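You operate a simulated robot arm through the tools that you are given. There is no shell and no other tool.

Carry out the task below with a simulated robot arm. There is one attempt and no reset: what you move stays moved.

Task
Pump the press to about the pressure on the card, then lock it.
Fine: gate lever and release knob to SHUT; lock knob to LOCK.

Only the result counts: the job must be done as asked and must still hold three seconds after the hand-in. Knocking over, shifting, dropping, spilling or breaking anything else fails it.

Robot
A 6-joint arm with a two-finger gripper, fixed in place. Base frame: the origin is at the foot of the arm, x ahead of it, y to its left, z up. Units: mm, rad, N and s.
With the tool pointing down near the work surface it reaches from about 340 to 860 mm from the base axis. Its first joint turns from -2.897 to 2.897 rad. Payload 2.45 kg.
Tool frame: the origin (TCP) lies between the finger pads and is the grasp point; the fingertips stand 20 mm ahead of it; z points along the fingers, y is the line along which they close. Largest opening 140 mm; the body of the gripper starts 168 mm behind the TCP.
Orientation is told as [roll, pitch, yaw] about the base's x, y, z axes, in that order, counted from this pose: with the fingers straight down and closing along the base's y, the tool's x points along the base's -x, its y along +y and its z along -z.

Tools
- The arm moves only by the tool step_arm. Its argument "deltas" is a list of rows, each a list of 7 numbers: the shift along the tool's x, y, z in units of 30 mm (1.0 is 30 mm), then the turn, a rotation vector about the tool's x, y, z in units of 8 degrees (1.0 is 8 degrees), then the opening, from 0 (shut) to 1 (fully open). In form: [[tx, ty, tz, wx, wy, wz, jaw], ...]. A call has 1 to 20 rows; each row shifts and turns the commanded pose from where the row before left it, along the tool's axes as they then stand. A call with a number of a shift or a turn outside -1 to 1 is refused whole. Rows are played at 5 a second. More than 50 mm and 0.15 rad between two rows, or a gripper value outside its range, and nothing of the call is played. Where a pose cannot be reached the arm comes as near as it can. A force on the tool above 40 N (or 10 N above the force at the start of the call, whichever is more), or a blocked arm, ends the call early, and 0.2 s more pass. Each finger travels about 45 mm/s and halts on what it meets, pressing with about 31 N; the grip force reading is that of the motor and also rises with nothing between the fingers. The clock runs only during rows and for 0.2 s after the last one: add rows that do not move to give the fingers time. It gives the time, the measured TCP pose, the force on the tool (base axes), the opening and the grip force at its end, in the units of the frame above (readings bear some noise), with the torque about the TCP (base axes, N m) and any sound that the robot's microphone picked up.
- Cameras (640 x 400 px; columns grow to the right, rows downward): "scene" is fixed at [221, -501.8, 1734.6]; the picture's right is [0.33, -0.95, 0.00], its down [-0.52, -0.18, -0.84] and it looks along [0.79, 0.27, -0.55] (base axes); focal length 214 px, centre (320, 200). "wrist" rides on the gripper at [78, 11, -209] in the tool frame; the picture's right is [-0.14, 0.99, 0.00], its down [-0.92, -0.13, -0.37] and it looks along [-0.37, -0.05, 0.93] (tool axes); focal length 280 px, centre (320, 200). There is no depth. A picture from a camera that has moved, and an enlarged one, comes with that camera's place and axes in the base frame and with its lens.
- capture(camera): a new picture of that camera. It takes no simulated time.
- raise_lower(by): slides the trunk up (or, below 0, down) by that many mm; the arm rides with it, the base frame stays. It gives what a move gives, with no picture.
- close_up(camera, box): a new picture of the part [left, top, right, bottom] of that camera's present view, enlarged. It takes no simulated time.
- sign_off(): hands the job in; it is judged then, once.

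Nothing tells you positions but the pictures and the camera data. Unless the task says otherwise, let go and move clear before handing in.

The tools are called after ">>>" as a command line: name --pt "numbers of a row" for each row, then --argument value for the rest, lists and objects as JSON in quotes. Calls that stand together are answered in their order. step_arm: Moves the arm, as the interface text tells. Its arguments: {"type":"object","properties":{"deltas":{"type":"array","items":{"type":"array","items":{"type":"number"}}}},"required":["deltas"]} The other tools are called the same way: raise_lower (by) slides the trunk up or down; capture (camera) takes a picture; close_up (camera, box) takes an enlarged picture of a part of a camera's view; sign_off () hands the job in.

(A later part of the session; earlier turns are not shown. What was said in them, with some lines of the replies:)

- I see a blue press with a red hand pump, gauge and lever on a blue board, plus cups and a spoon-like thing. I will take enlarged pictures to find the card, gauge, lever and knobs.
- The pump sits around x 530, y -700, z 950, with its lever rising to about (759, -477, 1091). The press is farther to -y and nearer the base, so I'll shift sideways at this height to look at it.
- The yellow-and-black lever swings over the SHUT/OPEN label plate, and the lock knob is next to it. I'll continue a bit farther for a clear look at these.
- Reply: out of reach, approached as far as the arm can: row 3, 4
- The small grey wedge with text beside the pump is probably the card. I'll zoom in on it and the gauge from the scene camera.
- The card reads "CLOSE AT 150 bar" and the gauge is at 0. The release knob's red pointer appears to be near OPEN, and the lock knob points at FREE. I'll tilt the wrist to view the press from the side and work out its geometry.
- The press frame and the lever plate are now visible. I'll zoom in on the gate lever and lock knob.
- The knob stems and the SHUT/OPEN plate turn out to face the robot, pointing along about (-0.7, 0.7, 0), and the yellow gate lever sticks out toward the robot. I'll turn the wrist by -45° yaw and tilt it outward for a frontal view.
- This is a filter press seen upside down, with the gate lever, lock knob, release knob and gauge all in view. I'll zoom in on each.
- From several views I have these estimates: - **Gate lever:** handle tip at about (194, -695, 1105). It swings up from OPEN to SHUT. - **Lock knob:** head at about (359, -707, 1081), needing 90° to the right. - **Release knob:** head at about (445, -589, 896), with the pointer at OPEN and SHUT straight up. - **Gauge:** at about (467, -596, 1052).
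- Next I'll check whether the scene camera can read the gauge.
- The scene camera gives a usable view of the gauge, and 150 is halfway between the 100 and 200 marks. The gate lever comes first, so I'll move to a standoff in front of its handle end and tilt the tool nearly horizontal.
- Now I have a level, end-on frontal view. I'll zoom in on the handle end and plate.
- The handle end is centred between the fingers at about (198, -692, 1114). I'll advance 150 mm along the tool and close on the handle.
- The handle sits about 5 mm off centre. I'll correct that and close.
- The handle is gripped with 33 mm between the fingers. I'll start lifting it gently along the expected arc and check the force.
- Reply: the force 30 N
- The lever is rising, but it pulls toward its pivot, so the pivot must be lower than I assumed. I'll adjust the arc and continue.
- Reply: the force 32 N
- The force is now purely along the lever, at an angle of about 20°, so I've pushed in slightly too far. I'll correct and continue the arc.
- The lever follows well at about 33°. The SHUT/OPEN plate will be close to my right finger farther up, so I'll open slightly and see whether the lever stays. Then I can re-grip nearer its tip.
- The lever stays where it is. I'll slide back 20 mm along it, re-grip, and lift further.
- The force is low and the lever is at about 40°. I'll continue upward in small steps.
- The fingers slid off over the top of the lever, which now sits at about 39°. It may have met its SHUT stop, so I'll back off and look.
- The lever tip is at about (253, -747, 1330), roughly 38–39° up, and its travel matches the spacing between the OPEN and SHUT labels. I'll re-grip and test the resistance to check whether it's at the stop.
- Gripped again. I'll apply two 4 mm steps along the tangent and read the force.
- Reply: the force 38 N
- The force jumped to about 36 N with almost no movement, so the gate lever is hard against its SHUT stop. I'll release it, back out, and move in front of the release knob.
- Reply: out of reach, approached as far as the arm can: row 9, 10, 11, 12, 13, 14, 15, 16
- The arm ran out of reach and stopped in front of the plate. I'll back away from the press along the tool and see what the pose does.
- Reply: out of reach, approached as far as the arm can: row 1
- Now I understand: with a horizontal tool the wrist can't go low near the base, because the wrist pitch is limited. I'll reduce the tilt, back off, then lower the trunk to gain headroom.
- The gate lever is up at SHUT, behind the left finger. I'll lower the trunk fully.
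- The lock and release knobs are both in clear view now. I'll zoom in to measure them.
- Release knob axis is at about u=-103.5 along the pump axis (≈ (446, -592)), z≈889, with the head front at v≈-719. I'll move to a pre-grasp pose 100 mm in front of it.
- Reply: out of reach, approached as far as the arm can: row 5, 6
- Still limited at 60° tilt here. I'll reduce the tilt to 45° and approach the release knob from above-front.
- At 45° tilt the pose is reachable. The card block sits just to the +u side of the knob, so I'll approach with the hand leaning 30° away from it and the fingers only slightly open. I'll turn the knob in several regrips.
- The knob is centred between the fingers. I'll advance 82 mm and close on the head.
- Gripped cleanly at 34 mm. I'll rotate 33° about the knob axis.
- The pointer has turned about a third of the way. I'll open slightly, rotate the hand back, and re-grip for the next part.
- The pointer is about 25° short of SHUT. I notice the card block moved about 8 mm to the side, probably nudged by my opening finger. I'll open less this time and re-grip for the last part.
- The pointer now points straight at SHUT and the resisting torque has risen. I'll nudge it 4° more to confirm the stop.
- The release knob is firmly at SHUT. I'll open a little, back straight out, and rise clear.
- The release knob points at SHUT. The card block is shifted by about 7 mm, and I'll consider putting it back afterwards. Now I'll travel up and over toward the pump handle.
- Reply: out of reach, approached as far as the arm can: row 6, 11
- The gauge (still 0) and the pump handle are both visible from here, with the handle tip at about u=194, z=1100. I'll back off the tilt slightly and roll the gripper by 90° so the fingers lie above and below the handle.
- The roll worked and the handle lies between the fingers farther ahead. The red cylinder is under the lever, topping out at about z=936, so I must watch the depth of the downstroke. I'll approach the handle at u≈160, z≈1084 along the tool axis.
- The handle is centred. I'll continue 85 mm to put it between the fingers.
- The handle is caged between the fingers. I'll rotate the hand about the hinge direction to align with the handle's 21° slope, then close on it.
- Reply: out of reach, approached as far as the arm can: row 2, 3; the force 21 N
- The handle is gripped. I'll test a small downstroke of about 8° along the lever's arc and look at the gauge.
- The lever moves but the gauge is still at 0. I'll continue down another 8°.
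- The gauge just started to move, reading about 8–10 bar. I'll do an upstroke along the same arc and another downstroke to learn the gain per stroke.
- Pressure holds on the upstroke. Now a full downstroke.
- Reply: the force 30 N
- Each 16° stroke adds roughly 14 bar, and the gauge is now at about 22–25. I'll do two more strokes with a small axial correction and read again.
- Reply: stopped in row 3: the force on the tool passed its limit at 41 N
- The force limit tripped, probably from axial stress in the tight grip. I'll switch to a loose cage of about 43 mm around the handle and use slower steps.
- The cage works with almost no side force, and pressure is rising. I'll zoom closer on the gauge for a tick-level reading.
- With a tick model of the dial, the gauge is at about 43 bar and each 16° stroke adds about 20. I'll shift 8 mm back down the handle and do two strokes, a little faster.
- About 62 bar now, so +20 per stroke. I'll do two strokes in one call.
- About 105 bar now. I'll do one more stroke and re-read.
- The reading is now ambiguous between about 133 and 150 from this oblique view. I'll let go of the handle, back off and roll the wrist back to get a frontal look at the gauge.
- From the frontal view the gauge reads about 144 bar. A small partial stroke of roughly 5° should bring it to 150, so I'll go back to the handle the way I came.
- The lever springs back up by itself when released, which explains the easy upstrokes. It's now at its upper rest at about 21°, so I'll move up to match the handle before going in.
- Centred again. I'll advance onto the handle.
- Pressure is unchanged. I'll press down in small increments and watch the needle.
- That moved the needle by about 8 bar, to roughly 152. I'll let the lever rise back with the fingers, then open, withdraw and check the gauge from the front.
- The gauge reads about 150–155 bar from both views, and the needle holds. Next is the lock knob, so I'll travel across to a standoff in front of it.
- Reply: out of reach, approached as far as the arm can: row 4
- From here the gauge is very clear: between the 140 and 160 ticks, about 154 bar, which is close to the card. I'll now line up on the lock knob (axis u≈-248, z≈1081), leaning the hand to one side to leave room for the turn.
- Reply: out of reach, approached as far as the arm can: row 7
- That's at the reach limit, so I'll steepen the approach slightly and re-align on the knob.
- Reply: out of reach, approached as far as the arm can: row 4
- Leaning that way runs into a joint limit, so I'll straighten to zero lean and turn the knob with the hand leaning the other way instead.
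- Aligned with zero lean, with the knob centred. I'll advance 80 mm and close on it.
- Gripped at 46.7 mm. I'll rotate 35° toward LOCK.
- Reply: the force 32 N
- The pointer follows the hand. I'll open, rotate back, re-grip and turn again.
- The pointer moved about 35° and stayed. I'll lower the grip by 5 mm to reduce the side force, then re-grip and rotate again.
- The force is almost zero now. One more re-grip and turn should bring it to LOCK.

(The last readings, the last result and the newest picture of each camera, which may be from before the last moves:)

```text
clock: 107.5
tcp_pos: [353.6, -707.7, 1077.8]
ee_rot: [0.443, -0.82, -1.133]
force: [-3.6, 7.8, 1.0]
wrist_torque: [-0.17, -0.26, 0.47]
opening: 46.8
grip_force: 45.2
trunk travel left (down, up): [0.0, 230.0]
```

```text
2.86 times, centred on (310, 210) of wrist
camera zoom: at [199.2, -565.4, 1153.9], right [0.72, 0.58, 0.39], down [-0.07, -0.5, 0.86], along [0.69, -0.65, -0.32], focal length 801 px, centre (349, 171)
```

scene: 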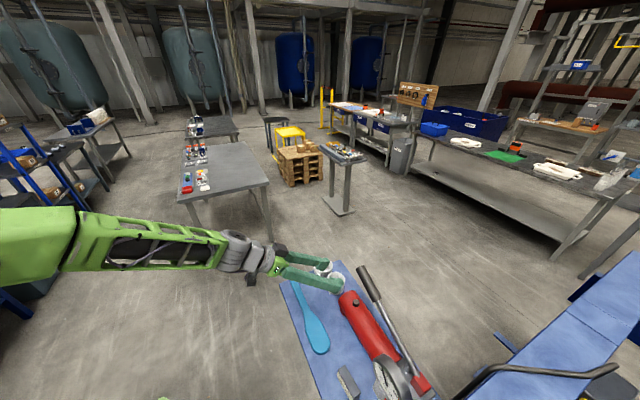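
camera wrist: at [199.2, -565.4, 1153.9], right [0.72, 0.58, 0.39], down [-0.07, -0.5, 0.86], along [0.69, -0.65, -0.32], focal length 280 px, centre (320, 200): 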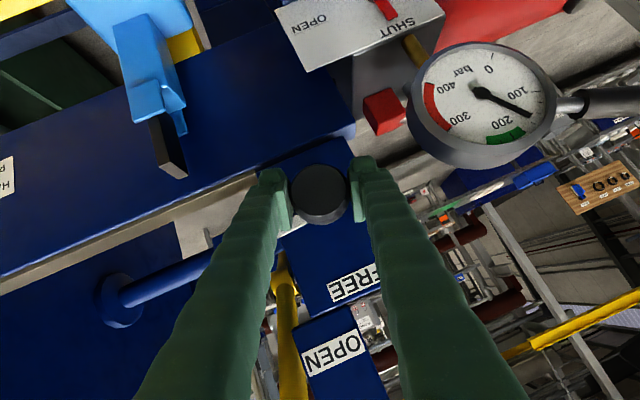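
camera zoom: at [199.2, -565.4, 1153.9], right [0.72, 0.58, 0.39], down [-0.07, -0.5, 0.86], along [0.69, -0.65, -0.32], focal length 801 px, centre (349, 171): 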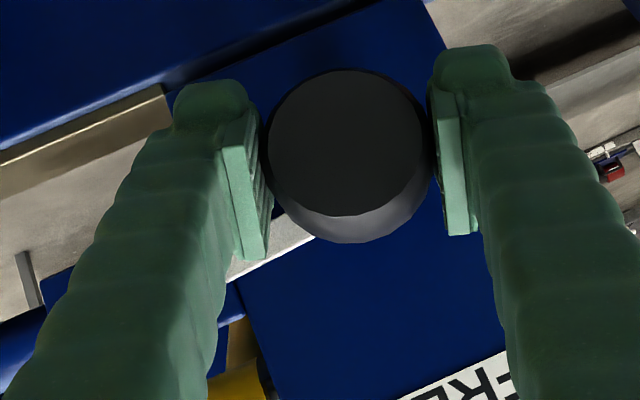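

Nearly there, about 5° short. I'll continue gently to the stop.

>>> step_arm --pt "0 0 0 -0.3 0 0.356 0.25" --pt "0 0 0 -0.3 0 0.356 0.25"

>>> close_up --camera "wrist" --box '[230, 140, 390, 280]'

>>> step_arm --pt "0 0 0 -0.3 0 0.356 0.25"

>>> close_up --camera "wrist" --box '[230, 140, 390, 280]'

```text
clock: 108.1
tcp_pos: [354.2, -708.2, 1076.0]
ee_rot: [0.616, -0.769, -1.255]
force: [-4.9, 6.3, 1.4]
wrist_torque: [-0.42, 0.32, 0.47]
opening: 46.4
grip_force: 44.8
trunk travel left (down, up): [0.0, 230.0]
```

```text
2.86 times, centred on (310, 210) of wrist
camera zoom: at [192.6, -572.2, 1151.5], right [0.68, 0.53, 0.51], down [-0.15, -0.58, 0.8], along [0.72, -0.62, -0.31], focal length 801 px, centre (349, 171)
```

zoom: 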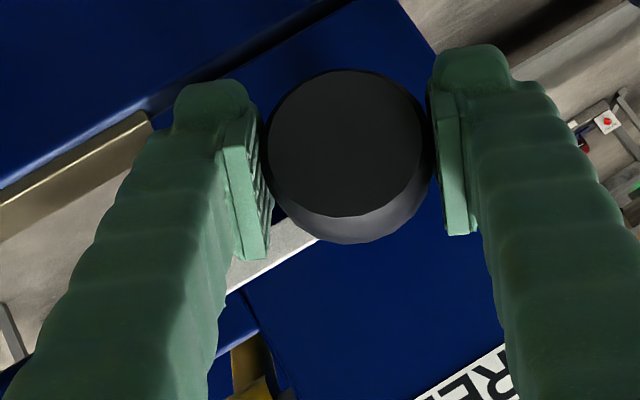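

```text
clock: 108.5
tcp_pos: [353.3, -708.4, 1077.6]
ee_rot: [0.692, -0.738, -1.309]
force: [-4.2, 2.7, -1.6]
wrist_torque: [-0.54, 0.54, 0.29]
opening: 46.2
grip_force: 44.5
trunk travel left (down, up): [0.0, 230.0]
```

```text
2.86 times, centred on (310, 210) of wrist
camera zoom: at [189.2, -575.8, 1150.2], right [0.65, 0.51, 0.56], down [-0.18, -0.61, 0.77], along [0.74, -0.6, -0.31], focal length 801 px, centre (349, 171)
```

zoom: 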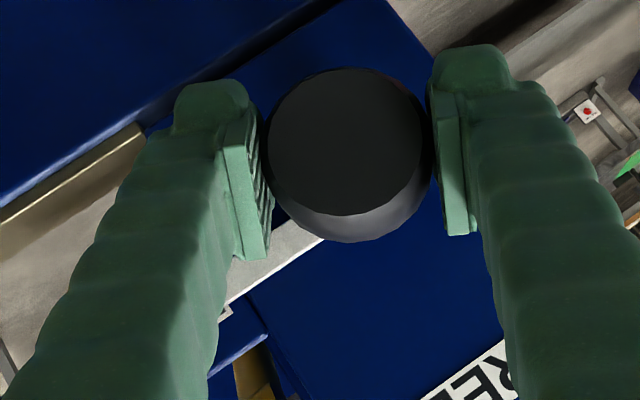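

The torque rose without further pointer motion, so the knob is at its LOCK stop, 90° from FREE. I'll release just slightly and back out along the tool axis.

>>> step_arm --pt "0 0 0 0.2 0 -0.237 0.37" --pt "0 0 0 0 0 0 0.37" --pt "0 0 -0.5 0 0 0 0.37" --pt "0 0 -0.7 0 0 0 0.37" --pt "0 0 -1 0 0 0 0.42" --pt "0 0 -1 0 0 0 0.42"

>>> capture --camera "wrist"

>>> close_up --camera "wrist" --box '[230, 120, 390, 260]'

>>> close_up --camera "wrist" --box '[390, 20, 550, 160]'

```text
clock: 109.9
tcp_pos: [283.8, -675.5, 1133.1]
ee_rot: [0.639, -0.76, -1.274]
force: [-0.8, -0.3, -0.7]
wrist_torque: [0.02, 0.01, 0.0]
opening: 58.6
grip_force: 0.1
trunk travel left (down, up): [0.0, 230.0]
```

```text
taken
camera wrist: at [121.6, -540.7, 1206.9], right [0.67, 0.53, 0.52], down [-0.16, -0.59, 0.79], along [0.73, -0.61, -0.31], focal length 280 px, centre (320, 200)
```

wrist: 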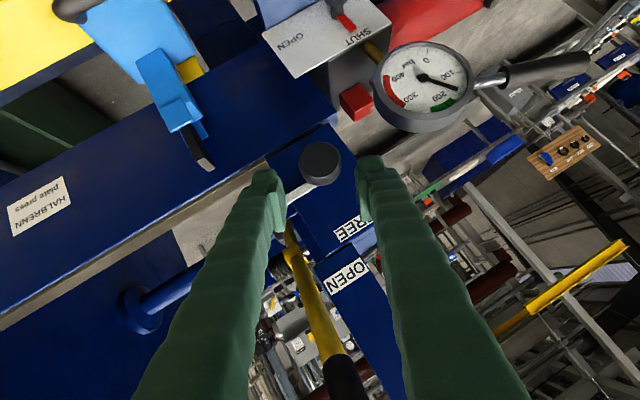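

```text
2.86 times, centred on (310, 190) of wrist
camera zoom: at [121.6, -540.7, 1206.9], right [0.67, 0.53, 0.52], down [-0.16, -0.59, 0.79], along [0.73, -0.61, -0.31], focal length 801 px, centre (349, 229)
```

zoom: 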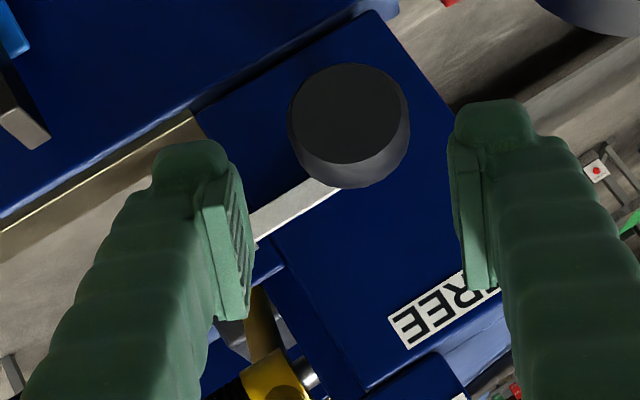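

```text
2.86 times, centred on (470, 90) of wrist
camera zoom: at [121.6, -540.7, 1206.9], right [0.67, 0.53, 0.52], down [-0.16, -0.59, 0.79], along [0.73, -0.61, -0.31], focal length 801 px, centre (-109, 514)
```

zoom: 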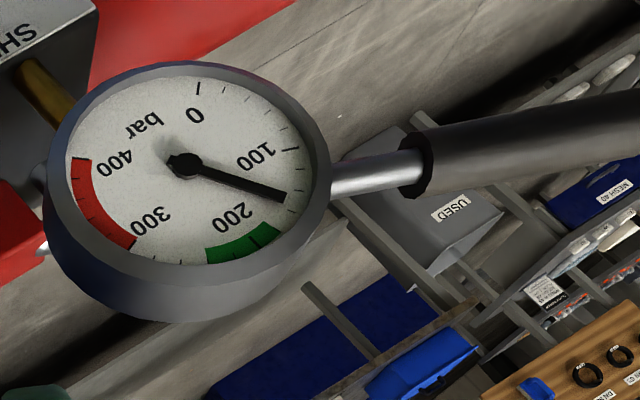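

The pointer is at LOCK, the gauge reads about 150, and the gate lever and release knob are still at SHUT. The card block is still 7 mm off its original spot, so I'll try to nudge it back gently. I'll move over to its far side.

>>> step_arm --pt "0 0 -0.67 0.59 0 -0.7 0.3" --pt "0 0 -0.67 0.59 0 -0.7 0.2" --pt "0 0 -0.67 0.59 0 -0.7 0.1" --pt "0.184 0.985 0.158 0 0 0 0" --pt "0.184 0.985 0.158 0 0 0 0" --pt "0.184 0.985 0.158 0 0 0 0" --pt "0.184 0.985 0.158 0 0 0 0" --pt "0.184 0.985 0.158 0 0 0 0" --pt "0.184 0.985 0.158 0 0 0 0" --pt "0.184 0.985 0.158 0 0 0 0" --pt "0.184 0.985 0.158 0 0 0 0" --pt "0.184 0.985 0.158 0 0 0 0" --pt "0.184 0.985 0.158 0 0 0 0" --pt "0.184 0.985 0.158 0 0 0 0" --pt "0 0 0 0 0.7 0 0" --pt "0 0 0 0 0.7 0 0"

>>> capture --camera "wrist"

>>> close_up --camera "scene" --box '[280, 240, 440, 400]'

```text
clock: 113.3
tcp_pos: [487.6, -411.8, 1110.8]
ee_rot: [0.131, -0.762, -0.864]
force: [0.7, 0.6, -0.8]
wrist_torque: [0.01, 0.0, 0.0]
opening: 0.0
grip_force: 29.6
out of reach, approached as far as the arm can: row 16
trunk travel left (down, up): [0.0, 230.0]
```

```text
taken
camera wrist: at [345.3, -269.8, 1210.4], right [0.75, 0.63, 0.19], down [0.14, -0.44, 0.89], along [0.64, -0.64, -0.42], focal length 280 px, centre (320, 200)
```

wrist: 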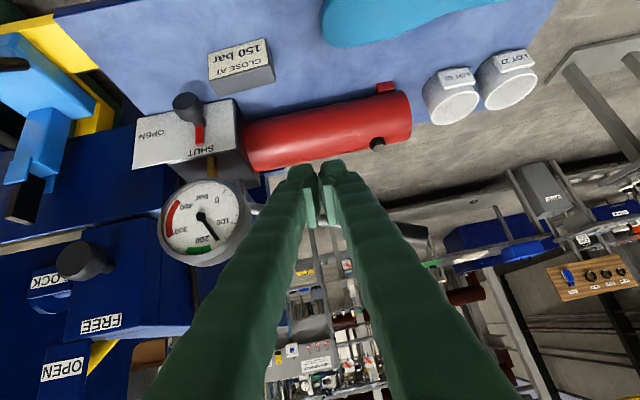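

```text
2.50 times, centred on (360, 320) of scene
camera zoom: at [221.0, -501.8, 1734.6], right [0.33, -0.95, 0.0], down [-0.52, -0.18, -0.84], along [0.79, 0.27, -0.55], focal length 536 px, centre (220, -100)
```

zoom: 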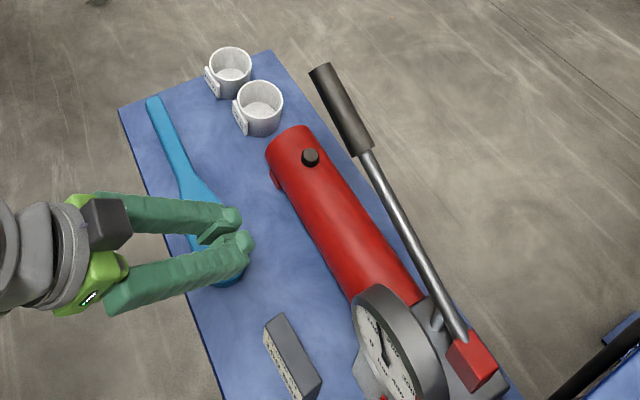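

The gripper is shut and above the gap between the card and the spoon. I'll lower part-way and check the pose.

>>> step_arm --pt "0.5 0 0.9 0 0 0 0" --pt "0.5 0 0.9 0 0 0 0" --pt "0.5 0 0.9 0 0 0 0" --pt "0.5 0 0.9 0 0 0 0"

>>> capture --camera "wrist"

>>> close_up --camera "scene" --box '[280, 240, 440, 400]'

```text
clock: 114.3
tcp_pos: [500.1, -426.6, 987.9]
ee_rot: [0.081, -0.672, -0.843]
force: [1.0, -0.4, 0.2]
wrist_torque: [0.06, 0.0, 0.06]
opening: 0.0
grip_force: 29.6
trunk travel left (down, up): [0.0, 230.0]
```

```text
taken
camera wrist: at [369.4, -288.4, 1105.6], right [0.78, 0.61, 0.15], down [0.21, -0.48, 0.85], along [0.59, -0.63, -0.5], focal length 280 px, centre (320, 200)
```

wrist: 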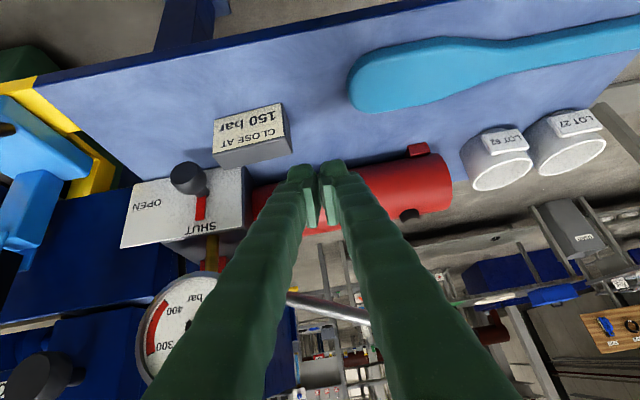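

```text
2.50 times, centred on (360, 320) of scene
camera zoom: at [221.0, -501.8, 1734.6], right [0.33, -0.95, 0.0], down [-0.52, -0.18, -0.84], along [0.79, 0.27, -0.55], focal length 536 px, centre (220, -100)
```

zoom: 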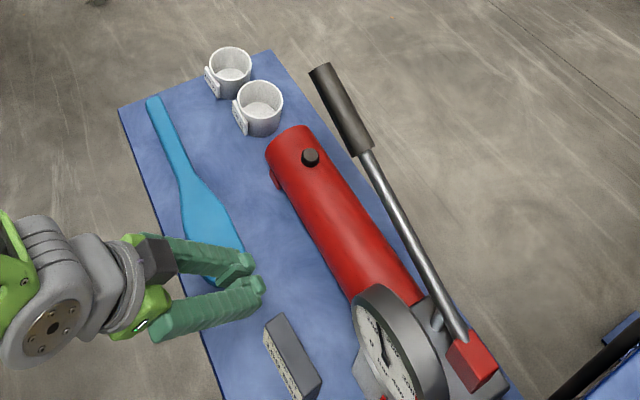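

The board surface works out at z≈850 and the card top at about 884. I'll lower the closed fingertips beside the card's right end, staying above the board.

>>> step_arm --pt "0.215 0.02 0.873 0 0 0 0" --pt "0.215 0.02 0.873 0 0 0 0" --pt "0.215 0.02 0.873 0 0 0 0"

>>> capture --camera "wrist"

>>> close_up --camera "scene" --box '[310, 320, 438, 400]'

```text
clock: 115.1
tcp_pos: [521.3, -457.0, 920.1]
ee_rot: [0.094, -0.668, -0.85]
force: [-0.4, 0.2, -0.9]
wrist_torque: [-0.03, 0.02, 0.0]
opening: 0.0
grip_force: 29.8
out of reach, approached as far as the arm can: row 2, 3
trunk travel left (down, up): [0.0, 230.0]
```

```text
taken
camera wrist: at [389.2, -318.5, 1037.3], right [0.77, 0.61, 0.16], down [0.21, -0.49, 0.85], along [0.6, -0.62, -0.5], focal length 280 px, centre (320, 200)
```

wrist: 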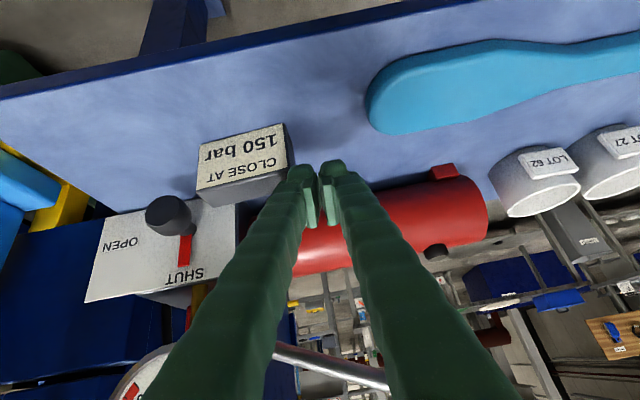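

```text
5.00 times, centred on (374, 360) of scene
camera zoom: at [221.0, -501.8, 1734.6], right [0.33, -0.95, 0.0], down [-0.52, -0.18, -0.84], along [0.79, 0.27, -0.55], focal length 1072 px, centre (50, -600)
```

zoom: 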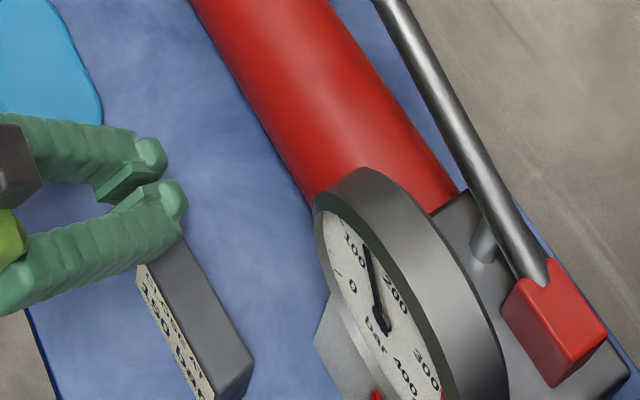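

I'm at the tilt limit again and drifting close to the card, so I'll shift away from it and make the tool steeper before going lower.

>>> step_arm --pt "0 0.4 -0.3 0 0.5 0 0" --pt "0 0.1 0 0 0.8 0 0" --pt "0 0 0 0 0.8 0 0"

>>> capture --camera "wrist"

```text
clock: 115.9
tcp_pos: [551.5, -431.6, 933.5]
ee_rot: [0.16, -0.543, -0.839]
force: [0.0, -0.9, 0.3]
wrist_torque: [0.03, -0.01, 0.0]
opening: 0.0
grip_force: 28.7
out of reach, approached as far as the arm can: row 2, 3
trunk travel left (down, up): [0.0, 230.0]
```

```text
taken
camera wrist: at [419.3, -316.8, 1074.0], right [0.75, 0.63, 0.21], down [0.27, -0.58, 0.77], along [0.6, -0.52, -0.6], focal length 280 px, centre (320, 200)
```

wrist: 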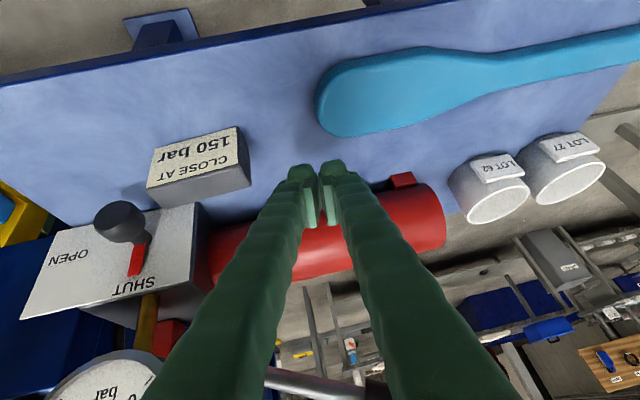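

I'm at some joint limit here, so I'll try rolling the closed gripper by 45° to free it before going on.

>>> step_arm --pt "0 0 -0.5 0 0 0.94 0" --pt "0 0 0 0 0 0.94 0" --pt "0 0 0 0 0 0.94 0" --pt "0 0 0 0 0 0.94 0" --pt "0 0 0 0 0 0.94 0" --pt "0 0 0 0 0 0.94 0" --pt "0 0 0 0 0 0.94 0" --pt "0 0 0 0 0 0.94 0" --pt "0 0 0 0 0 0.94 0" --pt "0 0 0 0 0 0.94 0" --pt "0 0 0 0 0 0.94 0" --pt "0 0 0 0 0 0.94 0"

>>> capture --camera "wrist"

```text
clock: 118.5
tcp_pos: [553.2, -419.4, 940.8]
ee_rot: [0.473, 0.097, -2.188]
force: [0.0, 0.5, 0.2]
wrist_torque: [-0.02, -0.02, 0.02]
opening: 0.3
grip_force: 29.6
out of reach, approached as far as the arm can: row 1, 2
trunk travel left (down, up): [0.0, 230.0]
```

```text
taken
camera wrist: at [518.3, -321.9, 1140.0], right [0.61, -0.66, 0.44], down [-0.77, -0.61, 0.18], along [0.15, -0.45, -0.88], focal length 280 px, centre (320, 200)
```

wrist: 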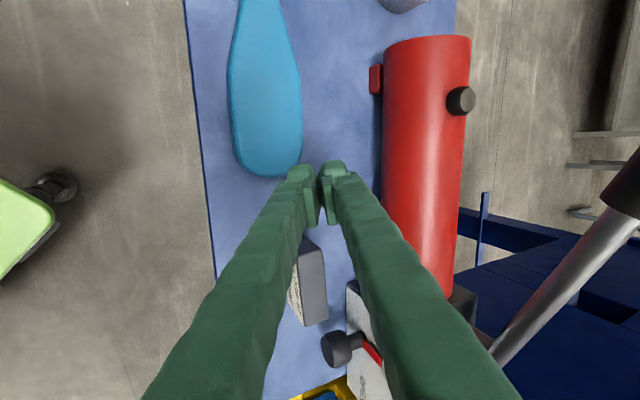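

Rolled, the pose is reachable, and I have a clear view of the fingertips, card (below in the image) and spoon. I'll move beside the card's right end and lower in.

>>> step_arm --pt "-0.75 -0.1 0.2 0 0 0 0" --pt "-0.75 -0.1 0.2 0 0 0 0" --pt "0 -0.12 0.5 0 0 0 0" --pt "0 0 0 0 0 0 0"

>>> capture --camera "wrist"

>>> close_up --camera "scene" --box '[310, 320, 438, 400]'

```text
clock: 119.5
tcp_pos: [534.0, -456.9, 904.8]
ee_rot: [0.474, 0.097, -2.185]
force: [0.3, -0.2, 0.1]
wrist_torque: [0.0, 0.02, 0.03]
opening: 0.1
grip_force: 29.5
trunk travel left (down, up): [0.0, 230.0]
```

```text
taken
camera wrist: at [498.1, -358.3, 1103.9], right [0.62, -0.65, 0.44], down [-0.77, -0.61, 0.18], along [0.15, -0.45, -0.88], focal length 280 px, centre (320, 200)
```

wrist: 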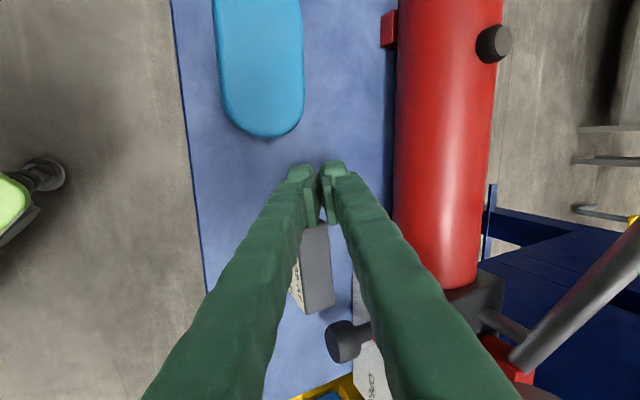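

```text
5.00 times, centred on (374, 360) of scene
camera zoom: at [221.0, -501.8, 1734.6], right [0.33, -0.95, 0.0], down [-0.52, -0.18, -0.84], along [0.79, 0.27, -0.55], focal length 1072 px, centre (50, -600)
```

zoom: 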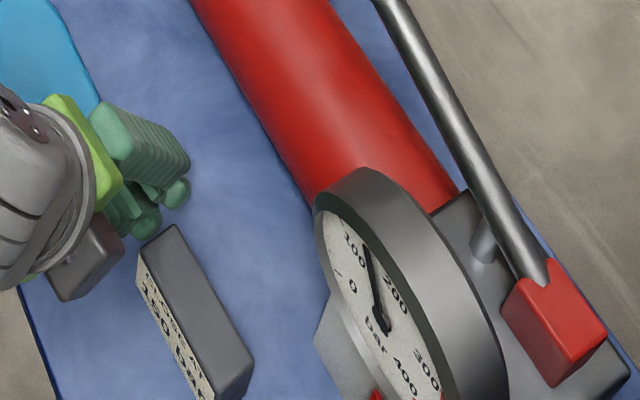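

>>> step_arm --pt "-0.05 -0.08 0.37 0 0 0 0" --pt "-0.05 -0.08 0.37 0 0 0 0" --pt "-0.16 -0.017 -0.027 0 0 0 0" --pt "0 0 0 0 0 0 0"

>>> close_up --camera "scene" --box '[330, 350, 394, 400]'

>>> close_up --camera "wrist" --box '[240, 140, 400, 260]'

```text
clock: 120.5
tcp_pos: [533.7, -463.5, 885.6]
ee_rot: [0.474, 0.096, -2.184]
force: [0.1, -0.2, -0.6]
wrist_torque: [-0.02, -0.02, 0.05]
opening: 0.1
grip_force: 29.6
trunk travel left (down, up): [0.0, 230.0]
```

```text
8.00 times, centred on (362, 375) of scene
camera zoom: at [221.0, -501.8, 1734.6], right [0.33, -0.95, 0.0], down [-0.52, -0.18, -0.84], along [0.79, 0.27, -0.55], focal length 1716 px, centre (-16, -1200)
```

zoom: 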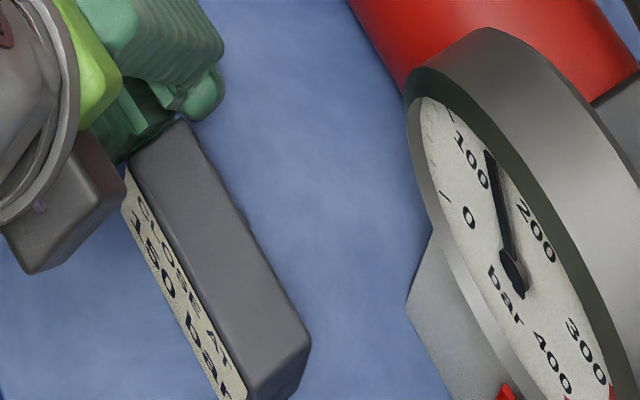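

```text
3.33 times, centred on (320, 200) of wrist
camera zoom: at [498.7, -366.2, 1085.2], right [0.62, -0.65, 0.44], down [-0.77, -0.61, 0.18], along [0.15, -0.45, -0.88], focal length 935 px, centre (320, 200)
```

zoom: 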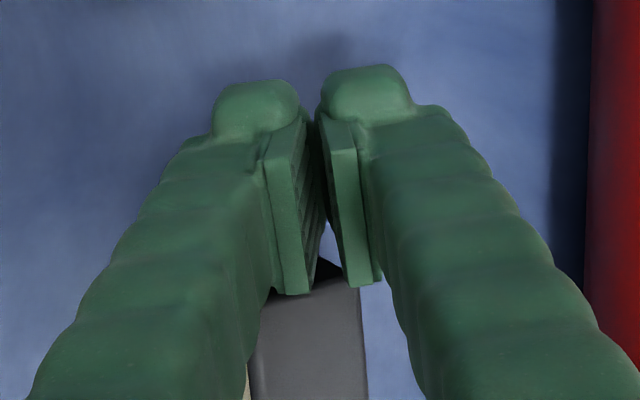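

The fingertips are beside the card at low height. I'll push toward the press in small steps and track the card's corner, which should move from (310, 341) to (320, 360) in this zoom.

>>> step_arm --pt "-0.1 -0.01 -0.016 0 0 0 0" --pt "-0.1 -0.01 -0.016 0 0 0 0" --pt "0 0 0 0 0 0 0"

>>> close_up --camera "scene" --box '[330, 350, 394, 400]'

```text
clock: 121.3
tcp_pos: [530.8, -468.3, 886.3]
ee_rot: [0.475, 0.096, -2.183]
force: [-0.2, 0.1, -0.1]
wrist_torque: [0.03, -0.03, -0.01]
opening: 0.1
grip_force: 29.2
trunk travel left (down, up): [0.0, 230.0]
```

```text
8.00 times, centred on (362, 375) of scene
camera zoom: at [221.0, -501.8, 1734.6], right [0.33, -0.95, 0.0], down [-0.52, -0.18, -0.84], along [0.79, 0.27, -0.55], focal length 1716 px, centre (-16, -1200)
```

zoom: 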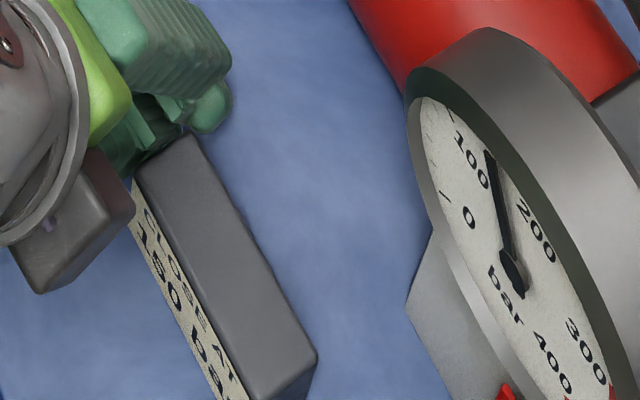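

The card is back within about 1–2 mm of its original place. I'll move off it sideways, then straight up and clear.

>>> step_arm --pt "0.2 0.02 0.03 0 0 0 0" --pt "0.3 0.03 0.05 0 0 0 0" --pt "0 0.1 -0.5 0 0 0 0" --pt "0 0.1 -1 0 0 0 0" --pt "0 0.1 -1 0 0 0 0" --pt "0 0.1 -1 0 0 0 0" --pt "0 0.1 -1 0 0 0 0" --pt "0 0.1 -1 0 0 0 0" --pt "0 -0.3 -1 0 0 0 0" --pt "0 -0.5 -0.7 0 0 0 0"

>>> close_up --camera "scene" --box '[330, 360, 394, 400]'

>>> capture --camera "scene"

>>> capture --camera "wrist"

```text
clock: 123.5
tcp_pos: [443.9, -414.0, 1073.0]
ee_rot: [0.474, 0.095, -2.187]
force: [-1.0, 0.0, -0.5]
wrist_torque: [0.02, -0.05, -0.03]
opening: 0.0
grip_force: 29.7
trunk travel left (down, up): [0.0, 230.0]
```

```text
10.00 times, centred on (362, 380) of scene
camera zoom: at [221.0, -501.8, 1734.6], right [0.33, -0.95, 0.0], down [-0.52, -0.18, -0.84], along [0.79, 0.27, -0.55], focal length 2145 px, centre (-100, -1600)
```

zoom: 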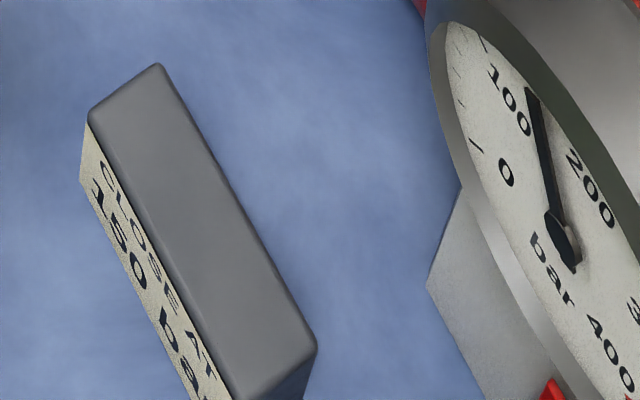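

```text
taken
```

scene: 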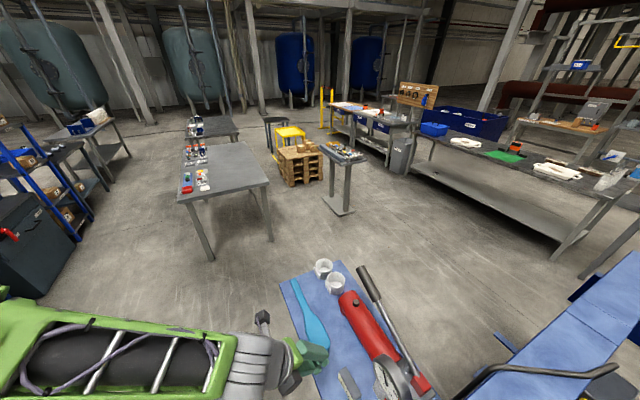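

```text
taken
camera wrist: at [407.8, -315.0, 1272.8], right [0.62, -0.65, 0.44], down [-0.77, -0.61, 0.18], along [0.15, -0.45, -0.88], focal length 280 px, centre (320, 200)
```

wrist: 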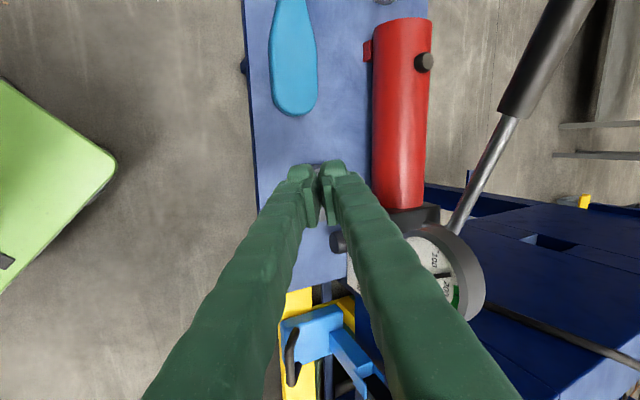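

The card is back within about 1.6 mm of its original place and nothing touches the equipment. The last views showed these states:
- **Gate lever:** up at SHUT.
- **Release knob:** at SHUT.
- **Lock knob:** at LOCK.
- **Gauge:** steady at about 150 bar.

The arm is clear, so I'm handing in.

>>> sign_off

```text
The job is handed in.
```

The press is pumped to about 150 bar, as the card asks, and locked. I've handed the job in but have no verdict yet.

- **Gate lever:** raised to SHUT, where it met a hard stop.
- **Release knob:** turned to SHUT, against its stop.
- **Pressure:** my gauge readings ranged from about 150 to 156 bar, most recently about 150. The needle did not fall afterwards.
- **Lock knob:** turned to LOCK after pumping, against its stop.

While I was turning the release knob, a finger nudged the card block about 7 mm along the board. I pushed it back to within about 1.6 mm of its original place. I saw nothing else out of place, and the arm was clear at hand-in.
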